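You operate a simulated robot arm through the tools that you are given. There is no shell and no other tool. Be economical: measure what you need, move in short steps, check, and stop when the job is done.

The job below is to be done with a simulated robot arm. You get a single attempt, and the scene is never put back.

JOB
Put rolled drawing 26 in the beige tube and 37 in the white tube; cap both tubes.

The check looks at the end state, three seconds after you hand in, the way a careful person would. Anything else that was tipped, shoved, dropped, spilled or broken makes it a failure. Lids that push on must go on centred and level and be pressed home; caps that screw on are set level and turned clockwise until they are tight.

ROBOT AND FRAMES
A 7-joint arm with a three-finger gripper on a trunk, on a base that drives. Base frame: it is fixed to the floor where the robot stands at the start and does not move with it; the origin is under the middle of the robot, x ahead of it, y to its left, z up. Units: cm, degrees, N and s.
With the tool pointing down near the work surface it reaches from about 10 to 74 cm from the robot's upright axis, wherever it stands. Its first joint turns from -166.0 to 166.0 degrees. Payload 2.94 kg.
Tool frame: the origin (TCP) lies between the finger pads and is the grasp point; the fingertips stand 3 cm ahead of it; z points along the fingers, y is the line along which they close. Largest opening 13.2 cm; the body of the gripper starts 10.7 cm behind the TCP.
Orientation is that of the tool frame in the base frame, as [roll, pitch, yaw] about the fixed x, y, z axes, in that order (R = Rz(yaw) Ry(pitch) Rx(roll)). With the fingers straight down and closing along the base's y, the tool's x points along the base's -x, its y along +y and its z along -z.

CONTROLS
- The arm moves only by the tool step_arm. Its argument "rows" is a list of rows, each an object (a shift or turn left out is 0, a gripper value left out holds the last) with "xyz": the shift along the base's x, y, z in cm, a list of three; "rotation": the turn, a rotation vector about the base's x, y, z in degrees, a list of three; "fingers": the closure, from 0 (fully open) to 1 (shut). In form: [{"xyz": [tx, ty, tz], "rotation": [rx, ry, rz], "fingers": fingers}, ...]. A call has 1 to 8 rows; each row shifts and turns the commanded pose from where the row before left it. A row lasts 0.2 s, in which the tool goes at most 5 cm and 8.6 degrees; a call with a longer step from one row to the next is refused whole, and so is a gripper value outside its range. Where a pose cannot be reached the arm comes as near as it can. A force on the tool above 40 N (or 10 N above the force at the start of the call, whichever is more), or a blocked arm, ends the call early, and 0.2 s more pass. The fingers move at their own pace and stop on an object; they squeeze with about 41 N. The grip force told is the motor's: it shows also when the fingers shut on nothing. Time passes only in rows, and 0.2 s behind the last, so rows that do not move let the fingers close. The reply holds the time, the measured pose of the TCP, the force on the tool along the base axes, the opening and the grip force, in the units named above and with some noise, with the torque about the TCP (base axes, N m) and any sound that the robot's microphone picked up, and new pictures: "views" is both (left out), scene, wrist or none.
- Cameras (640 x 400 px; columns grow to the right, rows downward): "scene" is now at [1.6, 14.19, 165.59]; the picture's right is [-0.74, -0.67, 0.00], its down [-0.58, 0.64, -0.51] and it looks along [0.34, -0.38, -0.86] (base axes); focal length 261 px, centre (320, 200). "wrist" rides on the gripper at [7.2, 0.3, -14.4] in the tool frame; the picture's right is [-0.04, 1.00, 0.00], its down [-0.88, -0.04, -0.48] and it looks along [-0.48, -0.02, 0.88] (tool axes); focal length 256 px, centre (320, 200). There is no depth. A picture from a camera that has moved, and an enlarged one, comes with that camera's place and axes in the base frame and with its lens.
- lift_body(by): slides the trunk up (or, below 0, down) by that many cm; the arm and the scene camera ride with it, the base frame stays. It gives what a move gives, with no picture.
- drive_base(legs): drives the robot by 1 to 6 legs, each [ahead, left, turn to the left] in cm, cm and degrees, along the robot's own axes; the way and the turn of a leg run together, so that a leg with both is an arc; at most 150 cm and 180 degrees a leg. The arm and the cameras ride along, it lands a little off, and it stops where it bumps. It gives what a move gives, and a new picture of the scene camera.
- turn_head(pan, tilt): turns the head with the scene camera to pan (to the left, within 143 degrees either way) and tilt (down, from -29 to 69), counted from straight ahead of the robot. It gives what a move gives, and a new picture of the scene camera.
- close_up(camera, box): a new picture of the part [left, top, right, bottom] of that camera's present view, enlarged. The clock stands still meanwhile.
- sign_off(): hands the job in; it is judged then, once.

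Work in short steps. Places have to be worked out from the pictures, the camera data and where the tool is seen: move nearer, look again, correct. Check each grasp and each placing, and mend what went wrong. You have 120 turns and 260 pictures in all, those below and enlarged ones among them. Open the gripper and draw the arm clear of the work before you hand the job in, unless the task says otherwise; then end with one line.

The tools are called after ">>>" as a command line: name --argument value ..., lists and objects as JSON in quotes. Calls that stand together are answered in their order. step_arm: Moves the arm, as the interface text tells. Its arguments: {"type":"object","properties":{"rows":{"type":"array","items":{"type":"object","properties":{"xyz":{"type":"array","items":{"type":"number"}},"rotation":{"type":"array","items":{"type":"number"}},"fingers":{"type":"number"}}}},"views":{"type":"string","enum":["both","scene","wrist","none"]}},"required":["rows"]} The other tools are called the same way: lift_body (by) slides the trunk up or down; drive_base (legs) drives the base; turn_head (pan, tilt) turns the head that bears the scene camera; close_up (camera, box) takes an enlarged picture of a part of a camera's view; sign_off () hands the job in.

At the start:

```text
clock: 0.0
eef_pos: [25.6, -42.61, 92.86]
orientation: [180.0, 0.0, 180.0]
contact_force: [-0.4, -0.6, 1.0]
moment: [0.02, -0.06, 0.0]
gripper_width: 13.2
grasp_force: 0.1
trunk travel left (down, up): [-17.5, 36.5]
robot x, y, heading: [0.06, -0.06, 0.1]
head pan, tilt: [-47.7, 59.3]
```

scene: 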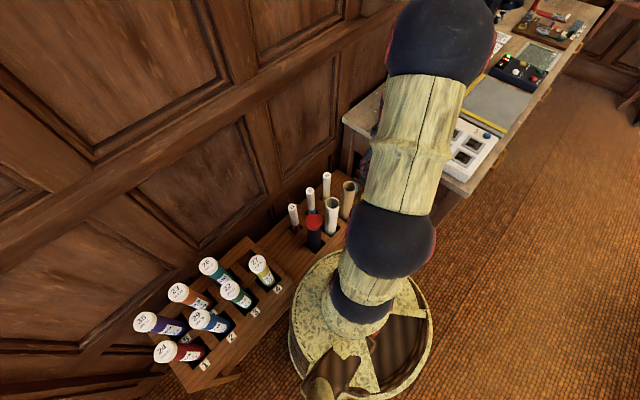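
wrist: 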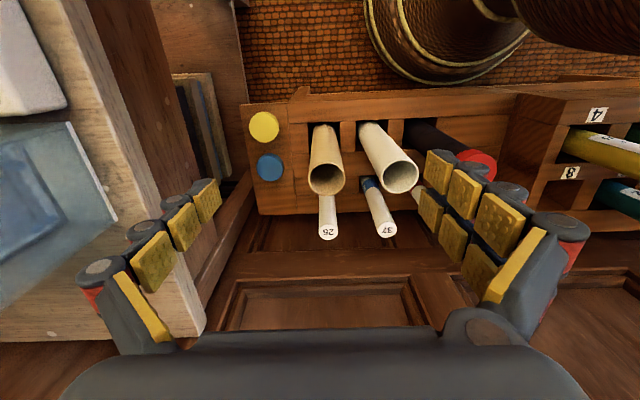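

I start by looking closely at the rack from both cameras.

>>> close_up --camera "wrist" --box '[220, 80, 540, 280]'

>>> close_up --camera "scene" --box '[240, 150, 400, 250]'

>>> close_up --camera "scene" --box '[120, 220, 320, 400]'

```text
2.00 times, centred on (380, 180) of wrist
camera zoom: at [18.46, -42.37, 107.31], right [0.04, 1.0, 0.0], down [0.88, -0.04, 0.48], along [0.48, -0.02, -0.88], focal length 512 px, centre (200, 240)
```

zoom: 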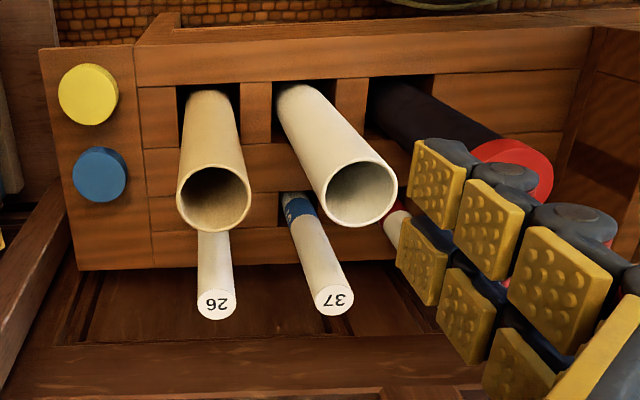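

```text
4.00 times, centred on (320, 200) of scene
camera zoom: at [1.6, 14.19, 165.59], right [-0.74, -0.67, 0.0], down [-0.58, 0.64, -0.51], along [0.34, -0.38, -0.86], focal length 1046 px, centre (320, 200)
```

zoom: 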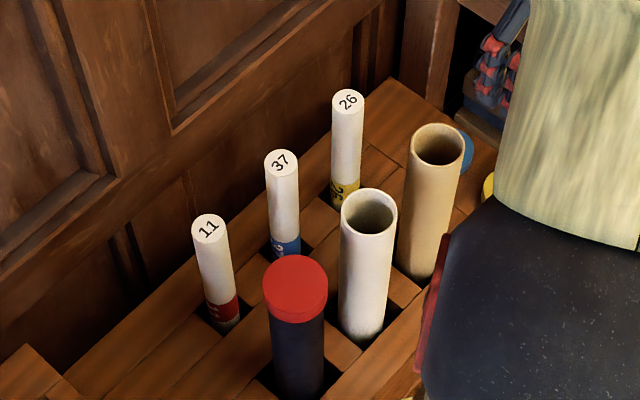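

```text
2.22 times, centred on (220, 310) of scene
camera zoom: at [1.6, 14.19, 165.59], right [-0.74, -0.67, 0.0], down [-0.58, 0.64, -0.51], along [0.34, -0.38, -0.86], focal length 581 px, centre (542, -44)
```

zoom: 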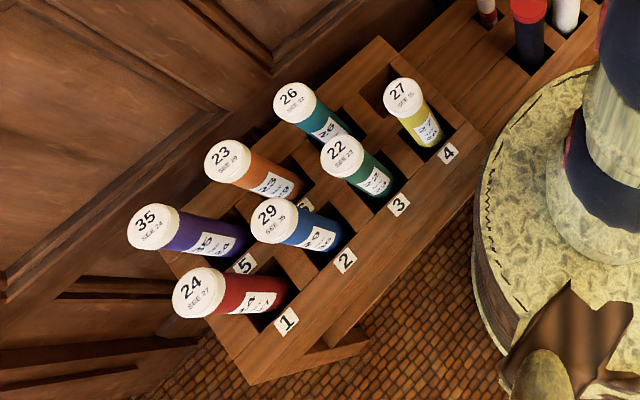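

The rack has rolls 26, 37 and 11, two open tubes, and two loose caps, but another "26" stands in the side rack. I zoom in on the labels.

>>> close_up --camera "scene" --box '[310, 165, 362, 205]'

>>> close_up --camera "scene" --box '[190, 240, 290, 310]'

>>> close_up --camera "scene" --box '[130, 270, 230, 370]'

>>> close_up --camera "wrist" --box '[235, 100, 315, 250]'

```text
10.00 times, centred on (336, 185) of scene
camera zoom: at [1.6, 14.19, 165.59], right [-0.74, -0.67, 0.0], down [-0.58, 0.64, -0.51], along [0.34, -0.38, -0.86], focal length 2614 px, centre (160, 350)
```

zoom: 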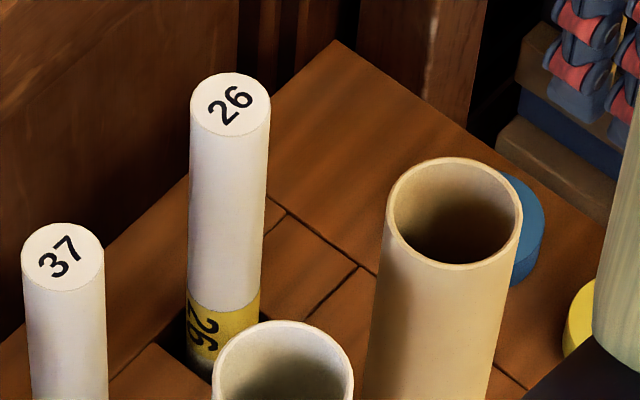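

```text
5.71 times, centred on (240, 275) of scene
camera zoom: at [1.6, 14.19, 165.59], right [-0.74, -0.67, 0.0], down [-0.58, 0.64, -0.51], along [0.34, -0.38, -0.86], focal length 1494 px, centre (777, -229)
```

zoom: 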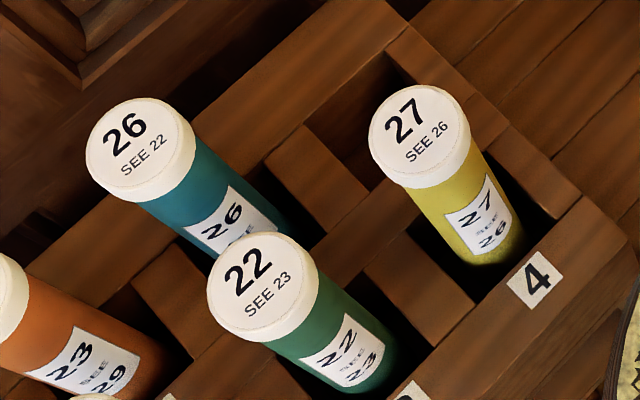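

```text
4.00 times, centred on (180, 320) of scene
camera zoom: at [1.6, 14.19, 165.59], right [-0.74, -0.67, 0.0], down [-0.58, 0.64, -0.51], along [0.34, -0.38, -0.86], focal length 1046 px, centre (880, -280)
```

zoom: 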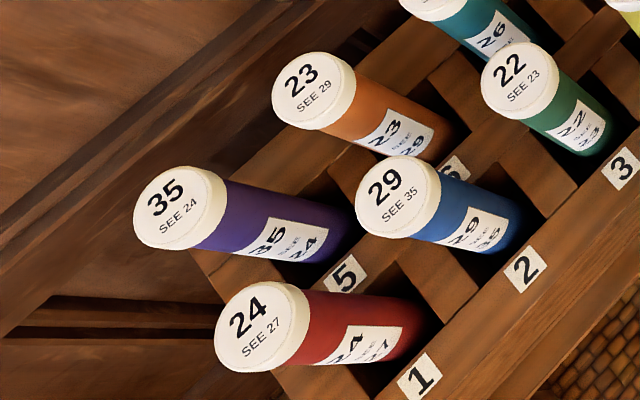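

```text
2.67 times, centred on (275, 175) of wrist
camera zoom: at [18.46, -42.37, 107.31], right [0.04, 1.0, 0.0], down [0.88, -0.04, 0.48], along [0.48, -0.02, -0.88], focal length 683 px, centre (440, 267)
```

zoom: 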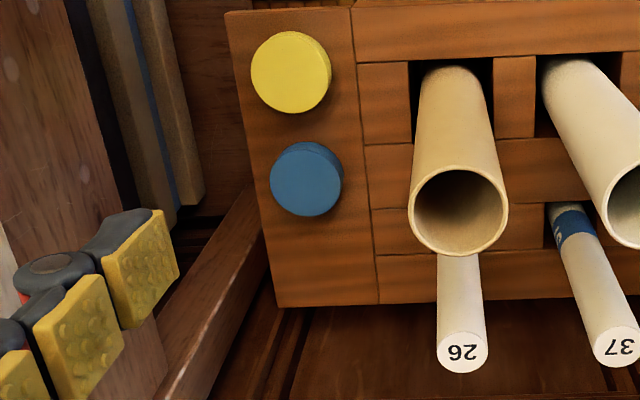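

Judged places so far: beige rim about (35,-42,70), white rim (35,-30.4,70), roll 26 top (48,-42,66), roll 37 top (48,-30.6,66). Band colours match the caps: yellow for 26, blue for 37. I move the wrist camera to view the caps from a second place.

>>> step_arm --rows '[{"xyz": [3, -4, 2]}, {"xyz": [3, -4, 2]}, {"xyz": [3, -4, 0]}, {"xyz": [0, 0, 0]}]' --views "both"

```text
refused: row 1 steps farther than a row can; nothing moved
```

Step too long; I shorten it.

>>> step_arm --rows '[{"xyz": [3, -3.5, 1]}, {"xyz": [3, -3.5, 1]}, {"xyz": [3, -3.5, 0]}, {"xyz": [0, -2, 0]}, {"xyz": [0, 0, 0]}]' --views "both"

```text
clock: 1.2
eef_pos: [34.54, -55.23, 94.76]
orientation: [-180.0, 0.1, 179.9]
contact_force: [-0.3, 0.3, -0.1]
moment: [-0.01, 0.0, -0.01]
gripper_width: 13.19
grasp_force: 0.0
trunk travel left (down, up): [-17.5, 36.5]
robot x, y, heading: [-0.23, 0.11, -0.1]
head pan, tilt: [-47.7, 59.3]
camera scene: at [1.58, 14.16, 165.59], right [-0.74, -0.67, 0.0], down [-0.58, 0.64, -0.51], along [0.34, -0.38, -0.86], focal length 261 px, centre (320, 200)
camera wrist: at [27.42, -54.93, 109.31], right [0.04, 1.0, 0.0], down [0.88, -0.04, 0.48], along [0.48, -0.02, -0.88], focal length 256 px, centre (320, 200)
```

scene: 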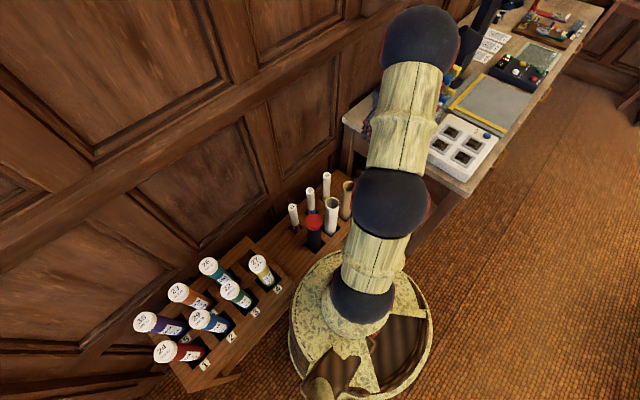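
wrist: 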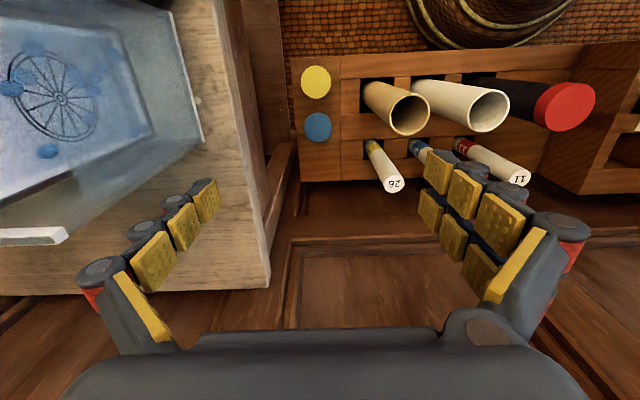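

Caps: yellow about (31.5,-55.9), blue (41.4,-55.9), tops near z 47; bench edge y≈-66, 73 high, clear enough. I go above roll 26 with the fingers part closed.

>>> step_arm --rows '[{"xyz": [3.4, 3.3, 0], "fingers": 0.4}, {"xyz": [3.4, 3.3, 0]}, {"xyz": [3.4, 3.3, 0]}, {"xyz": [3.3, 3.3, 0]}, {"xyz": [0, 0, -5]}, {"xyz": [0, 0, -5]}, {"xyz": [0, 0, 0]}]' --views "both"

```text
clock: 2.8
eef_pos: [48.35, -41.85, 84.71]
orientation: [180.0, -0.1, 179.9]
contact_force: [0.4, -0.6, 0.3]
moment: [0.05, 0.01, -0.01]
gripper_width: 7.92
grasp_force: 0.0
trunk travel left (down, up): [-17.5, 36.5]
robot x, y, heading: [-0.01, 0.05, -0.1]
head pan, tilt: [-47.7, 59.3]
camera scene: at [1.65, 14.17, 165.59], right [-0.74, -0.67, 0.0], down [-0.58, 0.64, -0.51], along [0.34, -0.38, -0.86], focal length 261 px, centre (320, 200)
camera wrist: at [41.17, -41.49, 99.16], right [0.04, 1.0, 0.0], down [0.88, -0.04, 0.48], along [0.48, -0.02, -0.88], focal length 256 px, centre (320, 200)
```

scene: 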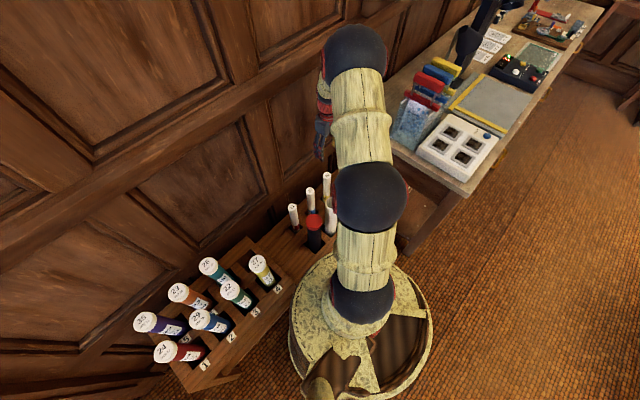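
wrist: 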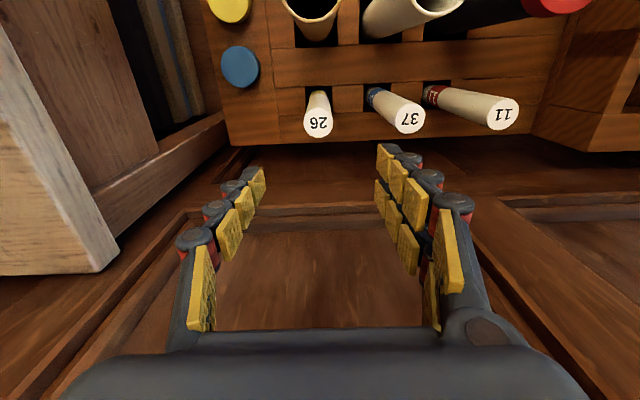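

Roll 26 recomputes to (48.2,-42.0,66), right under the gripper. I descend over it.

>>> step_arm --rows '[{"xyz": [-0.1, -0.15, -5]}, {"xyz": [0, 0, -5]}, {"xyz": [0, 0, -5]}, {"xyz": [0, 0, -4]}, {"xyz": [0, 0, 0]}]' --views "both"

```text
clock: 4.0
eef_pos: [48.07, -41.93, 65.86]
orientation: [-179.9, 0.0, 180.0]
contact_force: [0.6, 0.4, -0.4]
moment: [0.01, 0.0, -0.02]
gripper_width: 7.93
grasp_force: 0.1
trunk travel left (down, up): [-17.5, 36.5]
robot x, y, heading: [0.35, 0.05, -0.1]
head pan, tilt: [-47.7, 59.3]
camera scene: at [1.66, 14.15, 165.6], right [-0.74, -0.67, 0.0], down [-0.58, 0.64, -0.51], along [0.34, -0.38, -0.86], focal length 261 px, centre (320, 200)
camera wrist: at [40.98, -41.74, 80.23], right [0.04, 1.0, 0.0], down [0.88, -0.04, 0.48], along [0.48, -0.02, -0.88], focal length 256 px, centre (320, 200)
```

scene: 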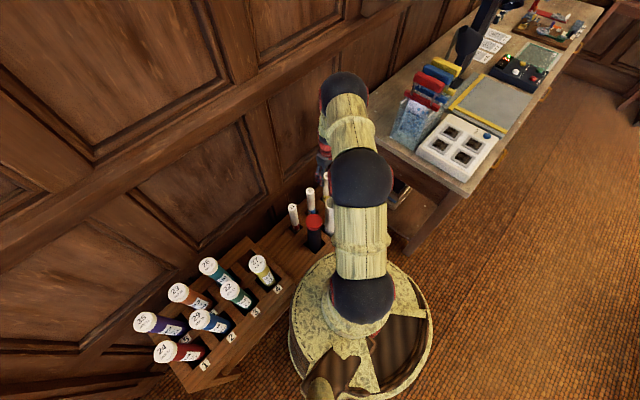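
wrist: 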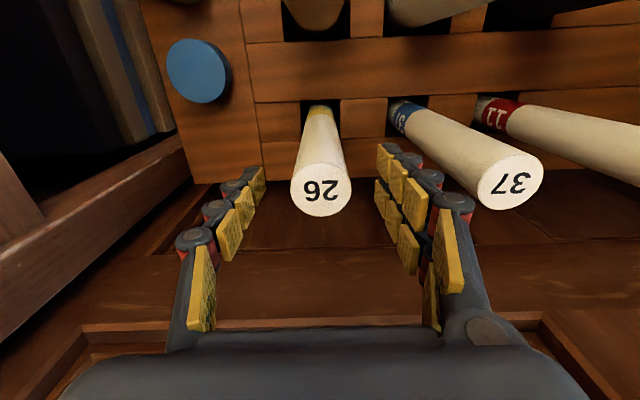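

Roll top is at about (48.0,-42,65.8). I lower a little more and close.

>>> step_arm --rows '[{"xyz": [-0.05, -0.05, -1.9]}, {"fingers": 1}, {"xyz": [0, 0, 0]}, {"xyz": [0, 0, 0]}, {"xyz": [0, 0, 0]}]' --views "wrist"

```text
clock: 5.2
eef_pos: [48.03, -42.22, 63.98]
orientation: [-180.0, 0.0, -180.0]
contact_force: [0.5, 0.6, 0.6]
moment: [0.0, -0.03, 0.0]
gripper_width: 3.59
grasp_force: 23.4
trunk travel left (down, up): [-17.5, 36.5]
robot x, y, heading: [-0.06, -0.13, -0.1]
head pan, tilt: [-47.7, 59.3]
camera wrist: at [40.89, -41.86, 78.43], right [0.04, 1.0, 0.0], down [0.88, -0.04, 0.48], along [0.47, -0.02, -0.88], focal length 256 px, centre (320, 200)
```

wrist: 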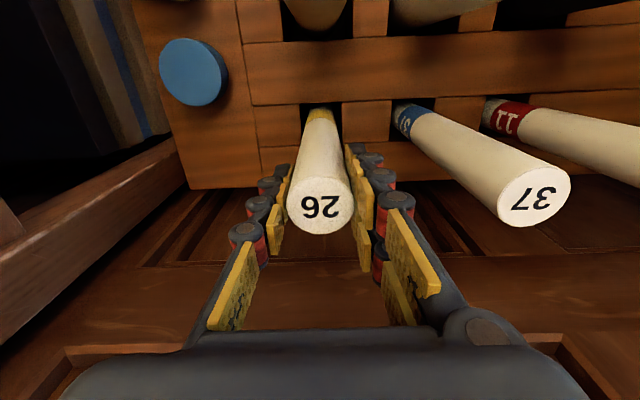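

Roll 26 is gripped at width 3.6. I lift straight up.

>>> step_arm --rows '[{"xyz": [0, 0, 2], "fingers": 1}, {"xyz": [0, 0, 4]}, {"xyz": [0, 0, 4]}, {"xyz": [0, 0, 4]}, {"xyz": [0, 0, 4]}, {"xyz": [0, 0, 4]}, {"xyz": [0, 0, 0]}]' --views "both"

```text
clock: 6.8
eef_pos: [47.87, -42.21, 85.76]
orientation: [-180.0, 0.0, -180.0]
contact_force: [-1.0, -0.1, -0.8]
moment: [-0.01, 0.01, -0.03]
gripper_width: 3.54
grasp_force: 41.0
trunk travel left (down, up): [-17.5, 36.5]
robot x, y, heading: [-0.09, -0.31, -0.0]
head pan, tilt: [-47.7, 59.3]
camera scene: at [1.59, 14.2, 165.58], right [-0.74, -0.67, 0.0], down [-0.58, 0.64, -0.51], along [0.34, -0.38, -0.86], focal length 261 px, centre (320, 200)
camera wrist: at [40.69, -41.97, 100.26], right [0.04, 1.0, 0.0], down [0.88, -0.04, 0.48], along [0.47, -0.02, -0.88], focal length 256 px, centre (320, 200)
```

scene: 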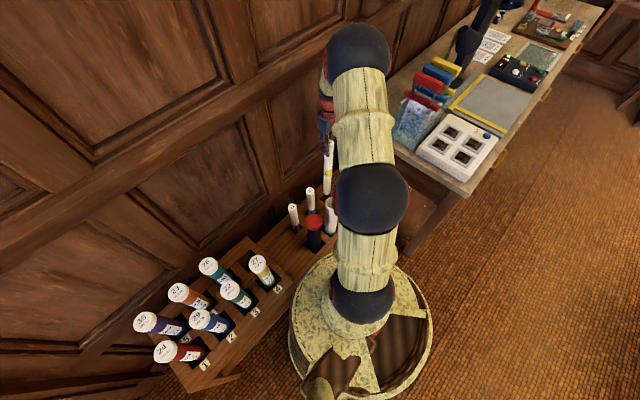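
wrist: 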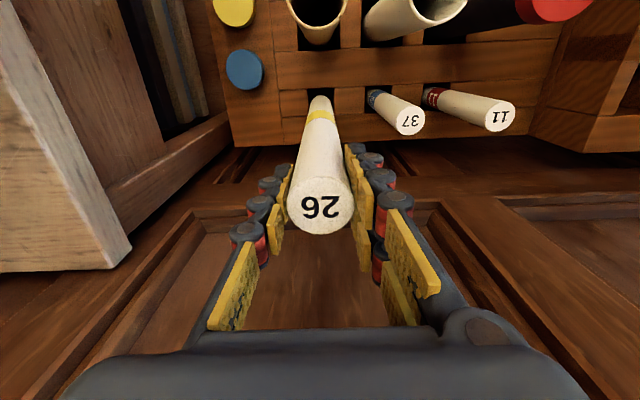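

Rising well. I continue upward until the lower end shows.

>>> step_arm --rows '[{"xyz": [0, 0, 4]}, {"xyz": [0, 0, 4]}, {"xyz": [0, 0, 4]}, {"xyz": [0, 0, 4]}, {"xyz": [0, 0, 0]}]' --views "both"

>>> close_up --camera "scene" --box '[280, 120, 400, 240]'

```text
clock: 8.0
eef_pos: [48.01, -42.2, 101.71]
orientation: [-180.0, 0.1, -180.0]
contact_force: [0.3, 0.4, 0.1]
moment: [0.0, -0.02, 0.0]
gripper_width: 3.59
grasp_force: 41.0
trunk travel left (down, up): [-17.5, 36.5]
robot x, y, heading: [0.19, 0.42, 0.0]
head pan, tilt: [-47.7, 59.3]
camera scene: at [1.59, 14.2, 165.58], right [-0.74, -0.67, 0.0], down [-0.58, 0.64, -0.51], along [0.34, -0.38, -0.86], focal length 261 px, centre (320, 200)
camera wrist: at [40.75, -41.94, 116.32], right [0.04, 1.0, 0.0], down [0.88, -0.04, 0.48], along [0.47, -0.02, -0.88], focal length 256 px, centre (320, 200)
```

scene: 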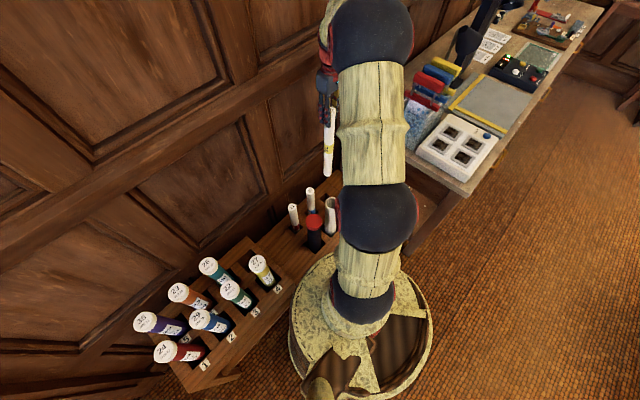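
wrist: 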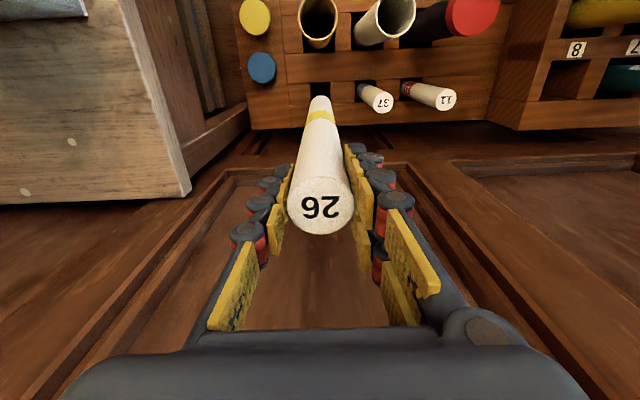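

```text
3.33 times, centred on (340, 180) of scene
camera zoom: at [1.59, 14.2, 165.58], right [-0.74, -0.67, 0.0], down [-0.58, 0.64, -0.51], along [0.34, -0.38, -0.86], focal length 871 px, centre (253, 267)
```

zoom: 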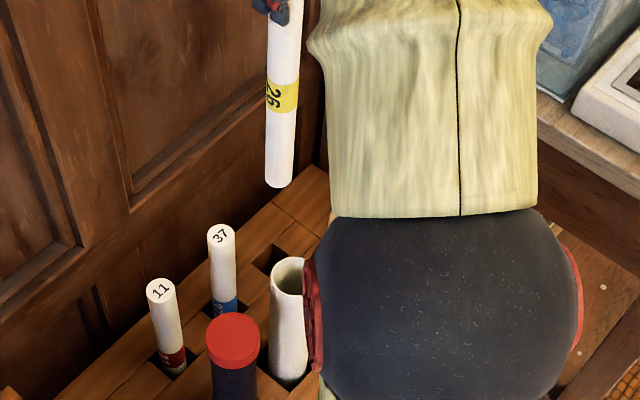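

The lower end is at about z 67–68 and the roll hangs upright. I raise it above the rim (70) and move over the beige tube.

>>> step_arm --rows '[{"xyz": [0, 0, 4]}, {"xyz": [0, 0, 3.5]}, {"xyz": [0, 0, 0]}, {"xyz": [-4, 0, 0]}, {"xyz": [-4, 0.1, 0]}, {"xyz": [-3, 0.1, 0]}, {"xyz": [0, 0, 0]}]' --views "both"

>>> close_up --camera "wrist" --box '[260, 20, 420, 120]'

```text
clock: 9.6
eef_pos: [36.89, -41.9, 109.7]
orientation: [180.0, 0.0, 179.9]
contact_force: [0.1, -0.5, -0.3]
moment: [-0.01, 0.0, 0.01]
gripper_width: 3.56
grasp_force: 41.3
trunk travel left (down, up): [-17.5, 36.5]
robot x, y, heading: [-0.04, -0.14, 0.3]
head pan, tilt: [-47.7, 59.3]
camera scene: at [1.57, 14.2, 165.59], right [-0.74, -0.67, 0.0], down [-0.58, 0.64, -0.51], along [0.34, -0.38, -0.86], focal length 261 px, centre (320, 200)
camera wrist: at [29.75, -41.7, 124.05], right [0.04, 1.0, 0.0], down [0.88, -0.04, 0.48], along [0.48, -0.02, -0.88], focal length 256 px, centre (320, 200)
```

scene: 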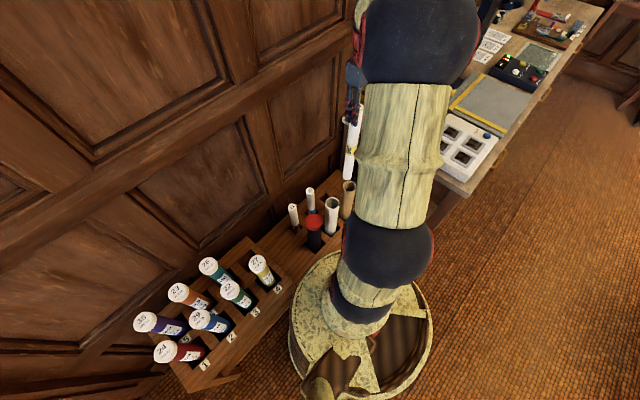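
wrist: 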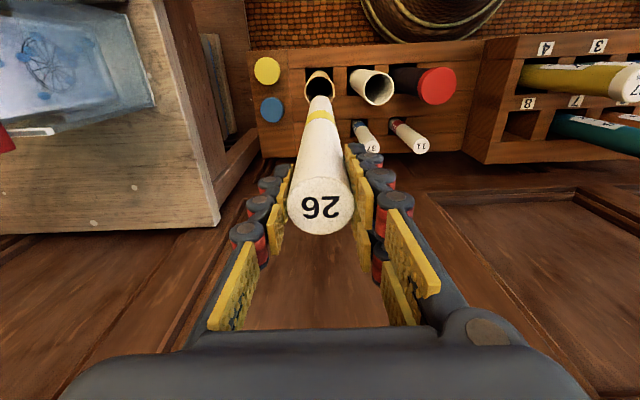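

```text
4.00 times, centred on (340, 70) of wrist
camera zoom: at [29.75, -41.7, 124.05], right [0.04, 1.0, 0.0], down [0.88, -0.04, 0.48], along [0.48, -0.02, -0.88], focal length 1024 px, centre (240, 720)
```

zoom: 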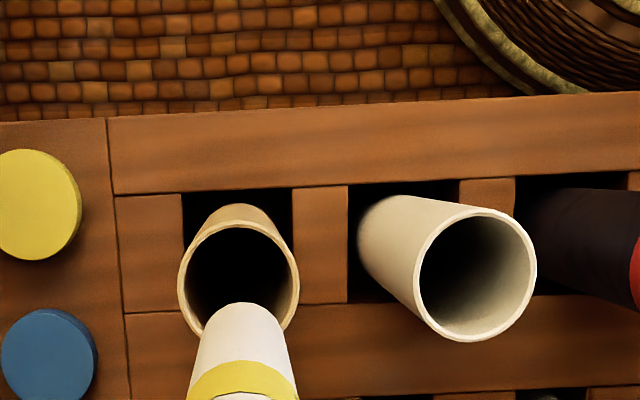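

Rim centre computes to (34.9,-41.85), and the roll is aligned in y. I shift x by about −2.1 and check before lowering.

>>> step_arm --rows '[{"xyz": [-2.1, 0.02, 0]}, {"xyz": [0, 0, -1.5]}, {"xyz": [0, 0, 0]}]' --views "none"

>>> close_up --camera "wrist" --box '[260, 40, 380, 120]'

>>> close_up --camera "scene" --box '[310, 130, 380, 230]'

```text
clock: 10.4
eef_pos: [34.85, -41.98, 107.99]
orientation: [-180.0, 0.0, 180.0]
contact_force: [-0.1, 0.2, -0.7]
moment: [0.02, 0.05, 0.02]
gripper_width: 3.55
grasp_force: 40.9
trunk travel left (down, up): [-17.5, 36.5]
robot x, y, heading: [-0.07, -0.04, 0.2]
head pan, tilt: [-47.7, 59.3]
```

```text
5.00 times, centred on (320, 80) of wrist
camera zoom: at [27.8, -41.62, 122.47], right [0.04, 1.0, 0.0], down [0.88, -0.04, 0.48], along [0.47, -0.02, -0.88], focal length 1280 px, centre (320, 800)
```

zoom: 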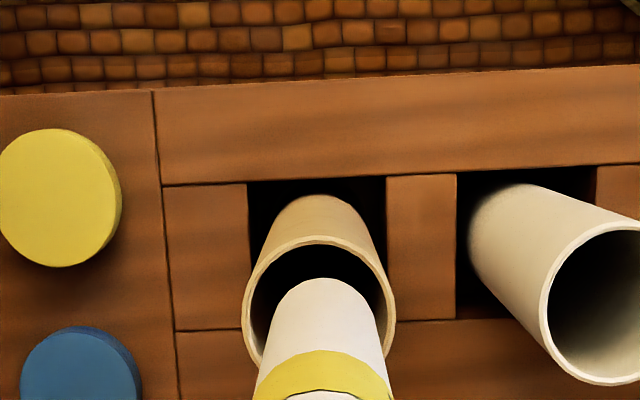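

```text
4.00 times, centred on (345, 180) of scene
camera zoom: at [1.65, 14.17, 165.59], right [-0.74, -0.67, 0.0], down [-0.58, 0.64, -0.51], along [0.34, -0.38, -0.86], focal length 1046 px, centre (220, 280)
```

zoom: 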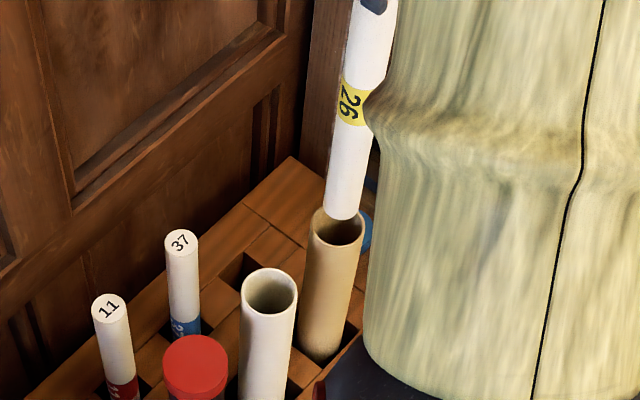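

The roll end is within about 0.2 cm of the rim's centre. I lower it in slowly, watching the force.

>>> step_arm --rows '[{"xyz": [-0.1, -0.05, -1.5]}, {"xyz": [0, 0, -2]}, {"xyz": [0, 0, -2]}, {"xyz": [0, 0, -2]}, {"xyz": [0, 0, 0]}]' --views "none"

>>> close_up --camera "wrist" --box '[260, 40, 380, 120]'

>>> close_up --camera "scene" --box '[310, 130, 380, 230]'

```text
clock: 11.6
eef_pos: [34.73, -41.92, 100.44]
orientation: [180.0, 0.0, 179.9]
contact_force: [0.0, -0.1, -0.3]
moment: [0.04, -0.04, 0.0]
gripper_width: 3.56
grasp_force: 40.9
trunk travel left (down, up): [-17.5, 36.5]
robot x, y, heading: [-0.18, -0.1, 0.1]
head pan, tilt: [-47.7, 59.3]
```

```text
5.00 times, centred on (320, 80) of wrist
camera zoom: at [27.53, -41.7, 114.93], right [0.04, 1.0, 0.0], down [0.88, -0.04, 0.48], along [0.48, -0.02, -0.88], focal length 1280 px, centre (320, 800)
```

zoom: 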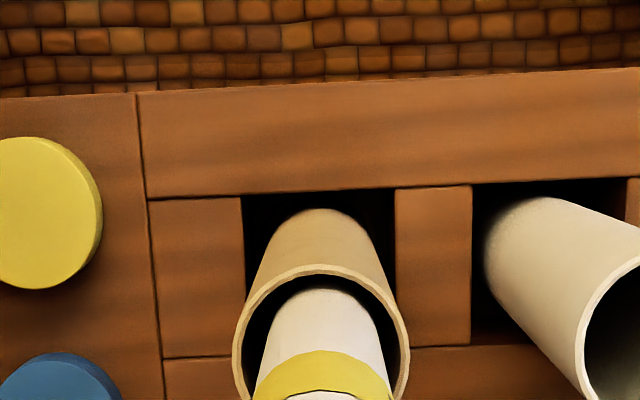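

```text
4.00 times, centred on (345, 180) of scene
camera zoom: at [1.61, 14.17, 165.59], right [-0.74, -0.67, 0.0], down [-0.58, 0.64, -0.51], along [0.34, -0.38, -0.86], focal length 1046 px, centre (220, 280)
```

zoom: 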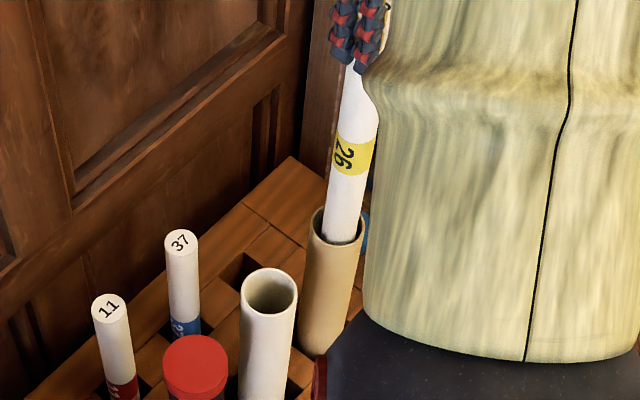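

It is inside the tube and free. I lower further in steps.

>>> step_arm --rows '[{"xyz": [0, 0, -3]}, {"xyz": [0, 0, -4]}, {"xyz": [0, 0, -4]}, {"xyz": [0, 0, -4]}, {"xyz": [0, 0, -4]}, {"xyz": [0, 0, -3]}, {"xyz": [0, 0, 0]}]' --views "both"

```text
clock: 13.2
eef_pos: [34.86, -41.95, 78.44]
orientation: [179.9, -0.1, -180.0]
contact_force: [0.6, -0.3, -1.3]
moment: [-0.02, -0.01, -0.01]
gripper_width: 3.54
grasp_force: 41.0
trunk travel left (down, up): [-17.5, 36.5]
robot x, y, heading: [0.39, 0.12, 0.2]
head pan, tilt: [-47.7, 59.3]
camera scene: at [1.63, 14.16, 165.59], right [-0.74, -0.67, 0.0], down [-0.58, 0.64, -0.51], along [0.34, -0.38, -0.86], focal length 261 px, centre (320, 200)
camera wrist: at [27.78, -41.7, 92.79], right [0.04, 1.0, 0.0], down [0.88, -0.04, 0.48], along [0.48, -0.02, -0.88], focal length 256 px, centre (320, 200)
```

scene: 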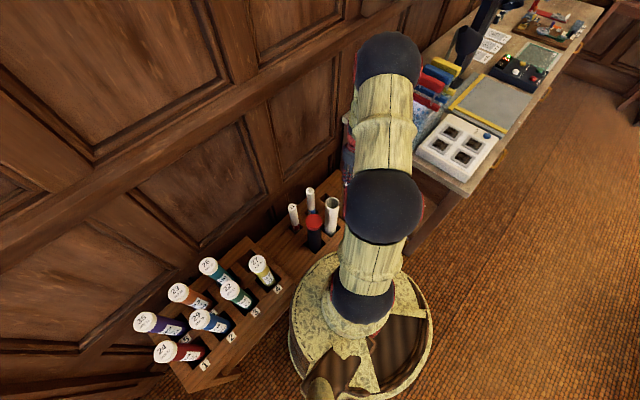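
wrist: 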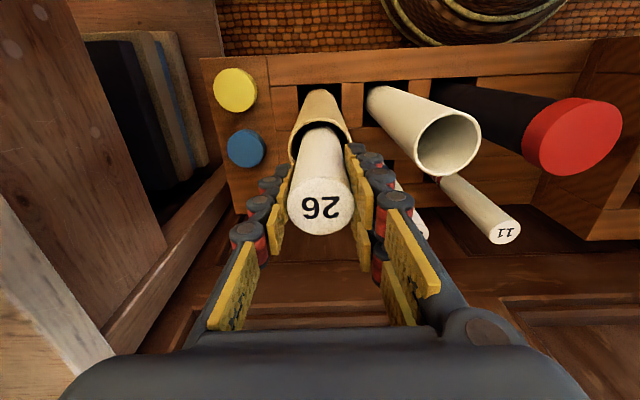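

Fingertips at 75.4, still above the rim. I lower 4 cm more, then release so it slides down the tube.

>>> step_arm --rows '[{"xyz": [0, 0, -2]}, {"xyz": [0, 0, -2]}, {"xyz": [0, 0, 0]}, {"fingers": 0.4}, {"xyz": [0, 0, 0]}, {"xyz": [0, 0, 0]}, {"xyz": [0, 0, 0]}]' --views "wrist"

```text
clock: 14.8
eef_pos: [34.88, -41.92, 74.5]
orientation: [180.0, -0.1, 179.9]
contact_force: [0.2, 0.0, 0.2]
moment: [0.02, 0.0, -0.01]
gripper_width: 7.92
grasp_force: 0.1
trunk travel left (down, up): [-17.5, 36.5]
robot x, y, heading: [0.07, 0.33, -0.0]
head pan, tilt: [-47.7, 59.3]
camera wrist: at [27.71, -41.64, 88.94], right [0.04, 1.0, 0.0], down [0.88, -0.04, 0.48], along [0.47, -0.02, -0.88], focal length 256 px, centre (320, 200)
```

wrist: 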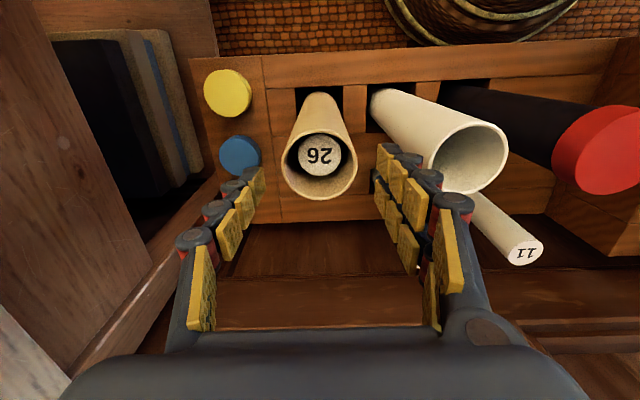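

Roll 26 is in the beige tube, below its rim. Next I rise and go above roll 37 at about (47.9,-30.6).

>>> step_arm --rows '[{"xyz": [0, 0, 4.5]}, {"xyz": [0, 0, 4.5]}, {"xyz": [3.5, 3, 0]}, {"xyz": [3.5, 3, 0]}, {"xyz": [3, 3, 0]}, {"xyz": [3, 2.3, 0]}, {"xyz": [0, 0, -5]}, {"xyz": [0, 0, 0]}]' --views "wrist"

```text
clock: 16.6
eef_pos: [47.83, -30.64, 78.62]
orientation: [179.9, 0.0, -180.0]
contact_force: [-0.9, 0.8, -0.2]
moment: [0.02, 0.06, 0.0]
gripper_width: 7.93
grasp_force: 0.2
trunk travel left (down, up): [-17.5, 36.5]
robot x, y, heading: [0.36, 0.24, -0.2]
head pan, tilt: [-47.7, 59.3]
camera wrist: at [40.62, -30.37, 93.06], right [0.04, 1.0, 0.0], down [0.88, -0.04, 0.48], along [0.47, -0.02, -0.88], focal length 256 px, centre (320, 200)
```

wrist: 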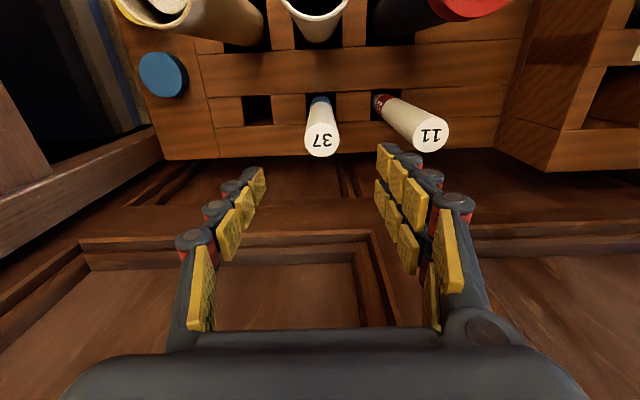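

Roll 37's top is at (48.0,-30.5). I descend to grip height and close.

>>> step_arm --rows '[{"xyz": [0.1, 0.15, -5]}, {"xyz": [0, 0, -4]}, {"xyz": [0, 0, -3]}, {"xyz": [0, 0, -2.6]}, {"xyz": [0, 0, 0]}, {"fingers": 1}, {"xyz": [0, 0, 0]}, {"xyz": [0, 0, 0]}]' --views "wrist"

```text
clock: 18.4
eef_pos: [47.88, -30.61, 64.22]
orientation: [-180.0, 0.0, 179.9]
contact_force: [0.0, 0.2, 0.0]
moment: [-0.04, -0.01, 0.02]
gripper_width: 3.64
grasp_force: 12.7
trunk travel left (down, up): [-17.5, 36.5]
robot x, y, heading: [0.23, -0.06, -0.1]
head pan, tilt: [-47.7, 59.3]
camera wrist: at [40.75, -30.31, 78.55], right [0.04, 1.0, 0.0], down [0.88, -0.04, 0.48], along [0.47, -0.02, -0.88], focal length 256 px, centre (320, 200)
```

wrist: 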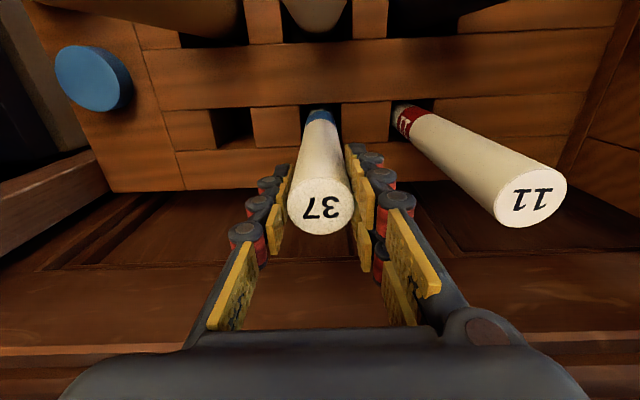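

Gripped. I lift it out straight up.

>>> step_arm --rows '[{"xyz": [0, 0, 0]}, {"xyz": [0, 0, 3]}, {"xyz": [0, 0, 4]}, {"xyz": [0, 0, 4]}, {"xyz": [0, 0, 4]}, {"xyz": [0, 0, 4]}, {"xyz": [0, 0, 4]}, {"xyz": [0, 0, 0]}]' --views "none"

>>> step_arm --rows '[{"xyz": [0, 0, 4]}, {"xyz": [0, 0, 4]}, {"xyz": [0, 0, 4]}, {"xyz": [0, 0, 4]}, {"xyz": [0, 0, 4]}, {"xyz": [0, 0, 2]}, {"xyz": [0, 0, 0]}]' --views "both"

```text
clock: 20.2
eef_pos: [47.9, -30.62, 87.0]
orientation: [-180.0, 0.1, 180.0]
contact_force: [0.3, -0.7, -1.5]
moment: [-0.02, -0.03, 0.02]
gripper_width: 3.55
grasp_force: 40.7
trunk travel left (down, up): [-17.5, 36.5]
robot x, y, heading: [-0.02, -0.14, 0.1]
head pan, tilt: [-47.7, 59.3]
```

```text
clock: 21.8
eef_pos: [47.98, -30.42, 109.0]
orientation: [-179.9, 0.0, 179.9]
contact_force: [0.2, 0.0, 0.0]
moment: [-0.01, 0.04, 0.01]
gripper_width: 3.5
grasp_force: 40.9
trunk travel left (down, up): [-17.5, 36.5]
robot x, y, heading: [0.14, 0.09, 0.0]
head pan, tilt: [-47.7, 59.3]
camera scene: at [1.62, 14.2, 165.58], right [-0.74, -0.67, 0.0], down [-0.58, 0.64, -0.51], along [0.34, -0.38, -0.86], focal length 261 px, centre (320, 200)
camera wrist: at [40.86, -30.21, 123.35], right [0.04, 1.0, 0.0], down [0.88, -0.04, 0.48], along [0.47, -0.02, -0.88], focal length 256 px, centre (320, 200)
```

scene: 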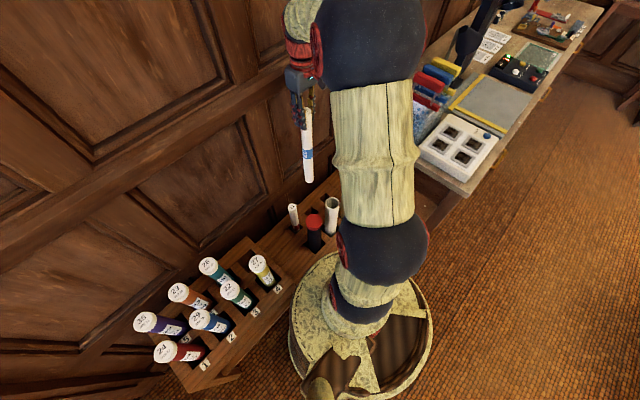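
wrist: 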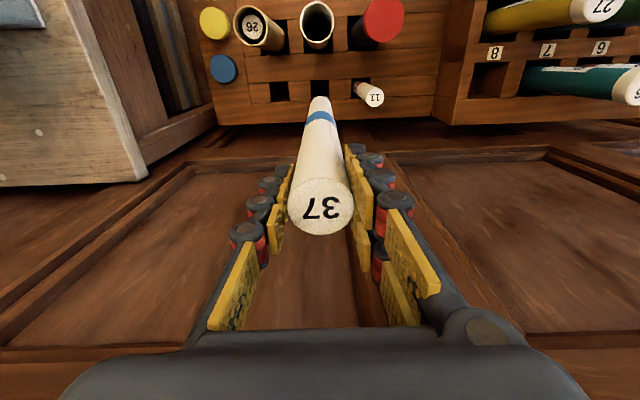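

Clear of the rack and upright. I move over the white tube.

>>> step_arm --rows '[{"xyz": [-4, 0, 0]}, {"xyz": [-4, 0, 0]}, {"xyz": [-3, 0, 0]}, {"xyz": [-2.1, 0, 0]}, {"xyz": [0, 0, 0]}]' --views "none"

>>> close_up --camera "wrist" --box '[260, 40, 380, 120]'

>>> close_up --camera "scene" --box '[295, 130, 365, 230]'

```text
clock: 23.0
eef_pos: [34.74, -30.47, 108.92]
orientation: [180.0, 0.0, 179.9]
contact_force: [0.0, 0.2, -0.3]
moment: [0.0, -0.01, 0.02]
gripper_width: 3.54
grasp_force: 41.3
trunk travel left (down, up): [-17.5, 36.5]
robot x, y, heading: [-0.05, 0.31, 0.2]
head pan, tilt: [-47.7, 59.3]
```

```text
5.00 times, centred on (320, 80) of wrist
camera zoom: at [27.56, -30.19, 123.26], right [0.04, 1.0, 0.0], down [0.88, -0.04, 0.48], along [0.48, -0.02, -0.88], focal length 1280 px, centre (320, 800)
```

zoom: 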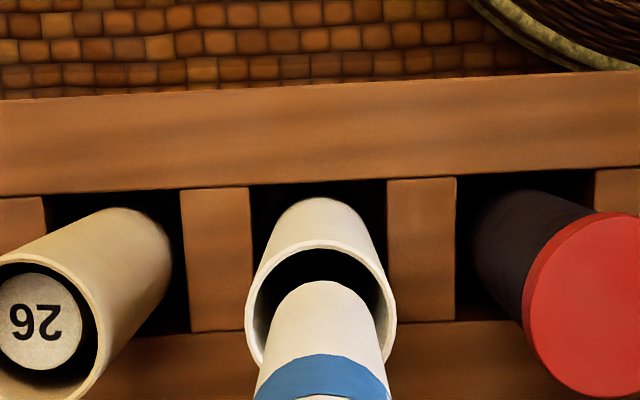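

```text
4.00 times, centred on (330, 180) of scene
camera zoom: at [1.58, 14.2, 165.59], right [-0.74, -0.67, 0.0], down [-0.58, 0.64, -0.51], along [0.34, -0.38, -0.86], focal length 1046 px, centre (280, 280)
```

zoom: 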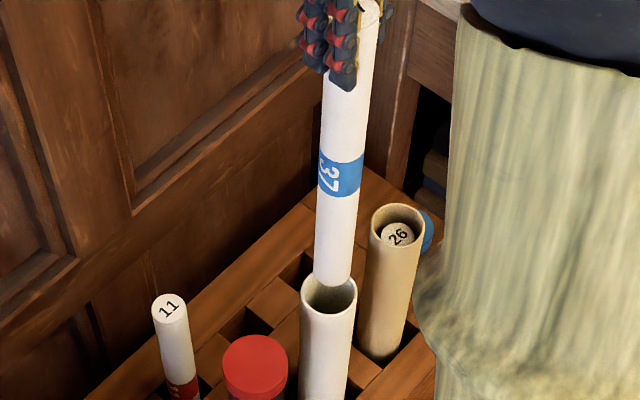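

Same alignment as before, with a slight −y correction. I lower into the white tube.

>>> step_arm --rows '[{"xyz": [0, -0.12, -1.5]}, {"xyz": [0, 0, -2]}, {"xyz": [0, 0, -2]}, {"xyz": [0, 0, -2]}, {"xyz": [0, 0, 0]}]' --views "none"

>>> close_up --camera "wrist" --box '[260, 40, 380, 120]'

```text
clock: 24.2
eef_pos: [34.76, -30.49, 101.42]
orientation: [180.0, 0.0, 180.0]
contact_force: [0.5, 0.3, -0.7]
moment: [0.02, 0.01, -0.03]
gripper_width: 3.53
grasp_force: 41.1
trunk travel left (down, up): [-17.5, 36.5]
robot x, y, heading: [0.04, -0.01, 0.0]
head pan, tilt: [-47.7, 59.3]
```

```text
5.00 times, centred on (320, 80) of wrist
camera zoom: at [27.64, -30.32, 115.79], right [0.04, 1.0, 0.0], down [0.88, -0.04, 0.48], along [0.47, -0.02, -0.88], focal length 1280 px, centre (320, 800)
```

zoom: 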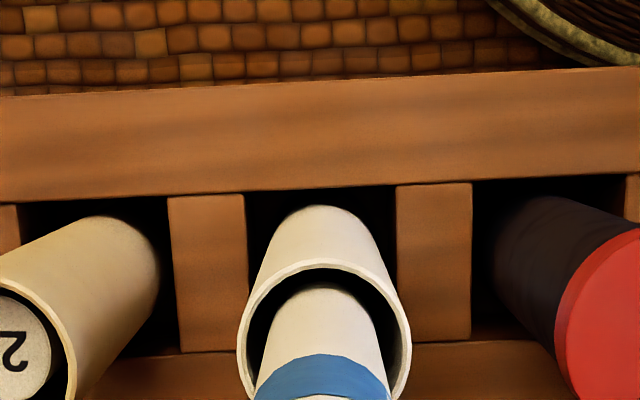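

It is inside and centred. I lower to just above the rim and release.

>>> step_arm --rows '[{"xyz": [0, 0, -4]}, {"xyz": [0, 0, -4]}, {"xyz": [0, 0, -4]}, {"xyz": [0, 0, -4]}, {"xyz": [0, 0, -4]}, {"xyz": [0, 0, -3]}, {"xyz": [0, 0, 0]}]' --views "wrist"

>>> step_arm --rows '[{"xyz": [0, 0, -2]}, {"xyz": [0, 0, -1.8]}, {"xyz": [0, 0, 0]}, {"fingers": 0.4}, {"xyz": [0, 0, 0]}, {"xyz": [0, 0, 0]}, {"xyz": [0, 0, 0]}]' --views "both"

```text
clock: 25.8
eef_pos: [34.84, -30.73, 78.48]
orientation: [180.0, -0.2, -180.0]
contact_force: [-0.2, 0.6, -0.9]
moment: [0.01, 0.02, -0.03]
gripper_width: 3.54
grasp_force: 41.2
trunk travel left (down, up): [-17.5, 36.5]
robot x, y, heading: [-0.06, -0.11, 0.1]
head pan, tilt: [-47.7, 59.3]
camera wrist: at [27.72, -30.36, 92.9], right [0.04, 1.0, 0.0], down [0.88, -0.04, 0.48], along [0.48, -0.02, -0.88], focal length 256 px, centre (320, 200)
```

wrist: 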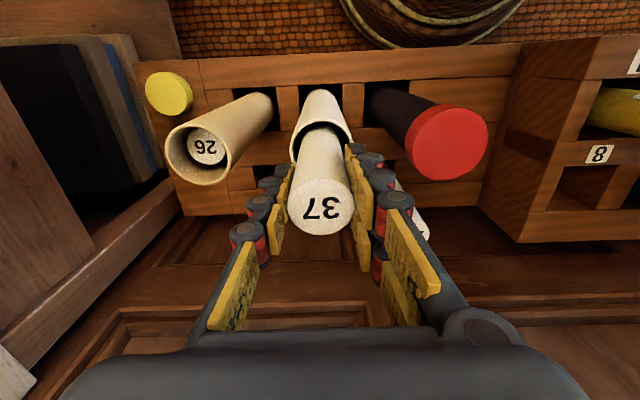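

```text
clock: 27.4
eef_pos: [34.99, -30.5, 74.8]
orientation: [180.0, 0.0, -180.0]
contact_force: [-0.2, 0.4, 0.3]
moment: [-0.01, 0.0, 0.03]
gripper_width: 7.91
grasp_force: 0.2
trunk travel left (down, up): [-17.5, 36.5]
robot x, y, heading: [-0.28, -0.12, 0.1]
head pan, tilt: [-47.7, 59.3]
camera scene: at [1.61, 14.19, 165.59], right [-0.74, -0.67, 0.0], down [-0.58, 0.64, -0.51], along [0.34, -0.38, -0.86], focal length 261 px, centre (320, 200)
camera wrist: at [27.76, -30.32, 89.12], right [0.04, 1.0, 0.0], down [0.88, -0.04, 0.48], along [0.47, -0.02, -0.88], focal length 256 px, centre (320, 200)
```

scene: 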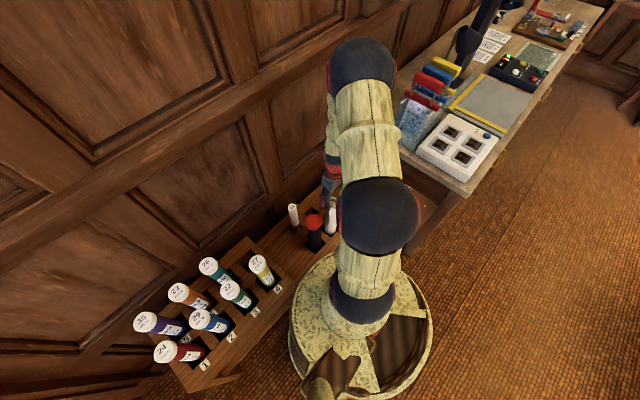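
wrist: 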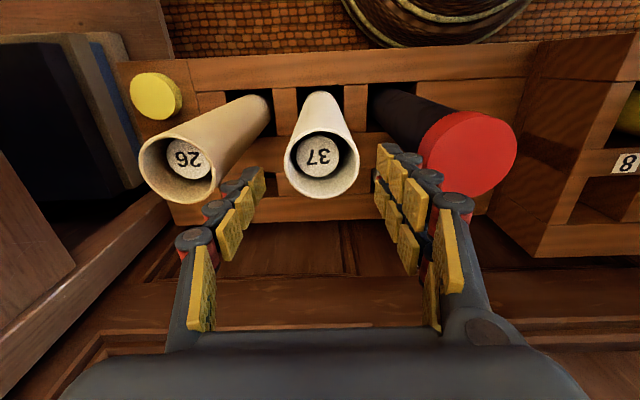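

Both drawings are in. Now I raise and go above the yellow cap at (31.5,-55.9) with wider fingers.

>>> step_arm --rows '[{"xyz": [0, 0, 5]}, {"xyz": [0, 0, 5]}, {"xyz": [-0.5, -4.9, 0], "fingers": 0.25}, {"xyz": [-0.5, -4.9, 0]}, {"xyz": [-1, -4.8, 0]}, {"xyz": [-1, -4.8, 0]}, {"xyz": [0, -4.8, 0]}, {"xyz": [-0.4, -1.2, 0]}]' --views "none"

>>> step_arm --rows '[{"xyz": [0, 0, -5]}, {"xyz": [0, 0, -5]}, {"xyz": [0, 0, -4]}, {"xyz": [0, 0, 0]}]' --views "both"

```text
clock: 29.2
eef_pos: [31.65, -56.04, 84.39]
orientation: [179.9, 0.0, 180.0]
contact_force: [-0.1, -0.1, -1.3]
moment: [-0.02, 0.03, 0.0]
gripper_width: 9.89
grasp_force: 0.1
trunk travel left (down, up): [-17.5, 36.5]
robot x, y, heading: [-0.15, 0.04, -0.1]
head pan, tilt: [-47.7, 59.3]
```

```text
clock: 30.2
eef_pos: [31.34, -55.96, 70.67]
orientation: [179.9, 0.0, 180.0]
contact_force: [-0.3, -0.4, -0.4]
moment: [0.03, 0.02, -0.02]
gripper_width: 9.92
grasp_force: 0.1
trunk travel left (down, up): [-17.5, 36.5]
robot x, y, heading: [-0.03, 0.21, 0.2]
head pan, tilt: [-47.7, 59.3]
camera scene: at [1.62, 14.14, 165.6], right [-0.74, -0.67, 0.0], down [-0.58, 0.64, -0.51], along [0.34, -0.38, -0.86], focal length 261 px, centre (320, 200)
camera wrist: at [24.24, -55.73, 85.08], right [0.04, 1.0, 0.0], down [0.88, -0.04, 0.48], along [0.48, -0.02, -0.88], focal length 256 px, centre (320, 200)
```

scene: 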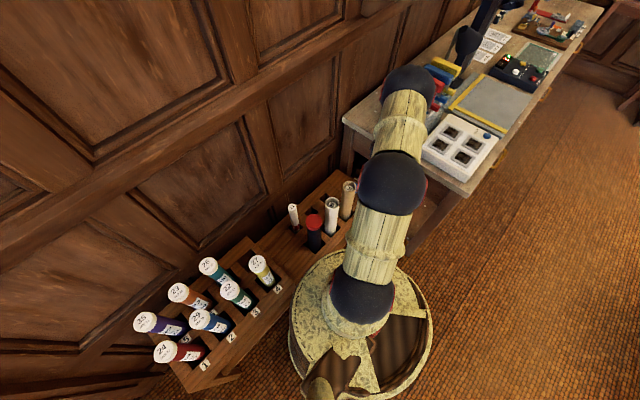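
wrist: 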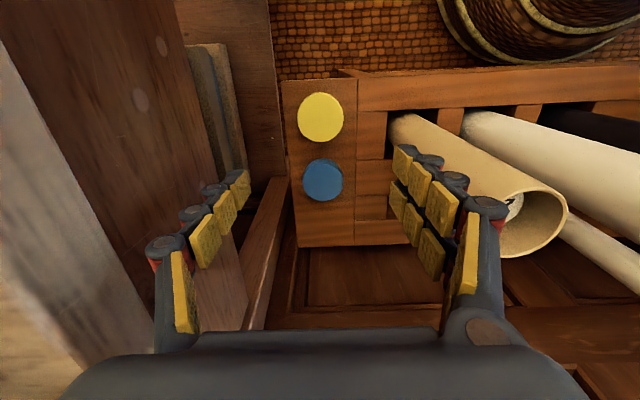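

Yellow cap is directly below at (31.4,-55.9), and the arm is clear of the tubes and bench. I lower part way and look again.

>>> step_arm --rows '[{"xyz": [0, 0.05, -4]}, {"xyz": [0, 0, -4]}, {"xyz": [0, 0, -4]}, {"xyz": [0, 0, 0]}]' --views "both"

```text
clock: 31.2
eef_pos: [31.49, -55.99, 58.55]
orientation: [-179.9, -0.1, -179.9]
contact_force: [0.2, -0.4, -1.1]
moment: [-0.01, 0.02, -0.02]
gripper_width: 9.9
grasp_force: 0.0
trunk travel left (down, up): [-17.5, 36.5]
robot x, y, heading: [0.3, 0.18, -0.2]
head pan, tilt: [-47.7, 59.3]
camera scene: at [1.63, 14.13, 165.6], right [-0.74, -0.67, 0.0], down [-0.58, 0.64, -0.51], along [0.34, -0.38, -0.86], focal length 261 px, centre (320, 200)
camera wrist: at [24.25, -55.69, 72.99], right [0.04, 1.0, 0.0], down [0.88, -0.04, 0.48], along [0.48, -0.02, -0.88], focal length 256 px, centre (320, 200)
```

scene: 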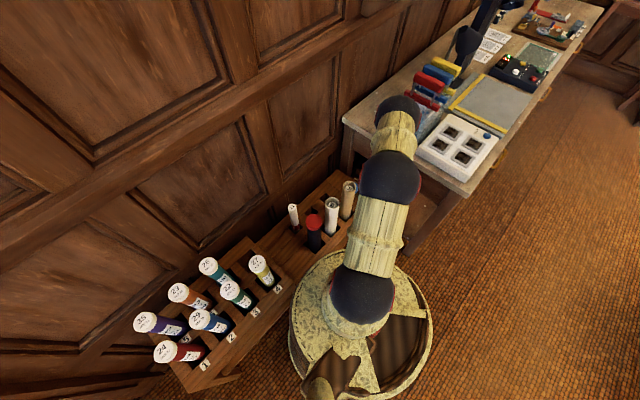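
wrist: 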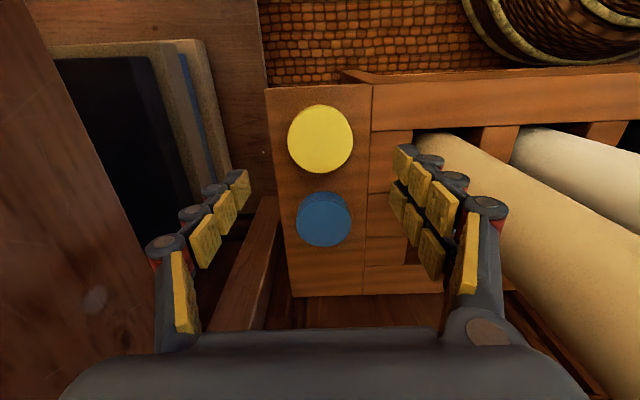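

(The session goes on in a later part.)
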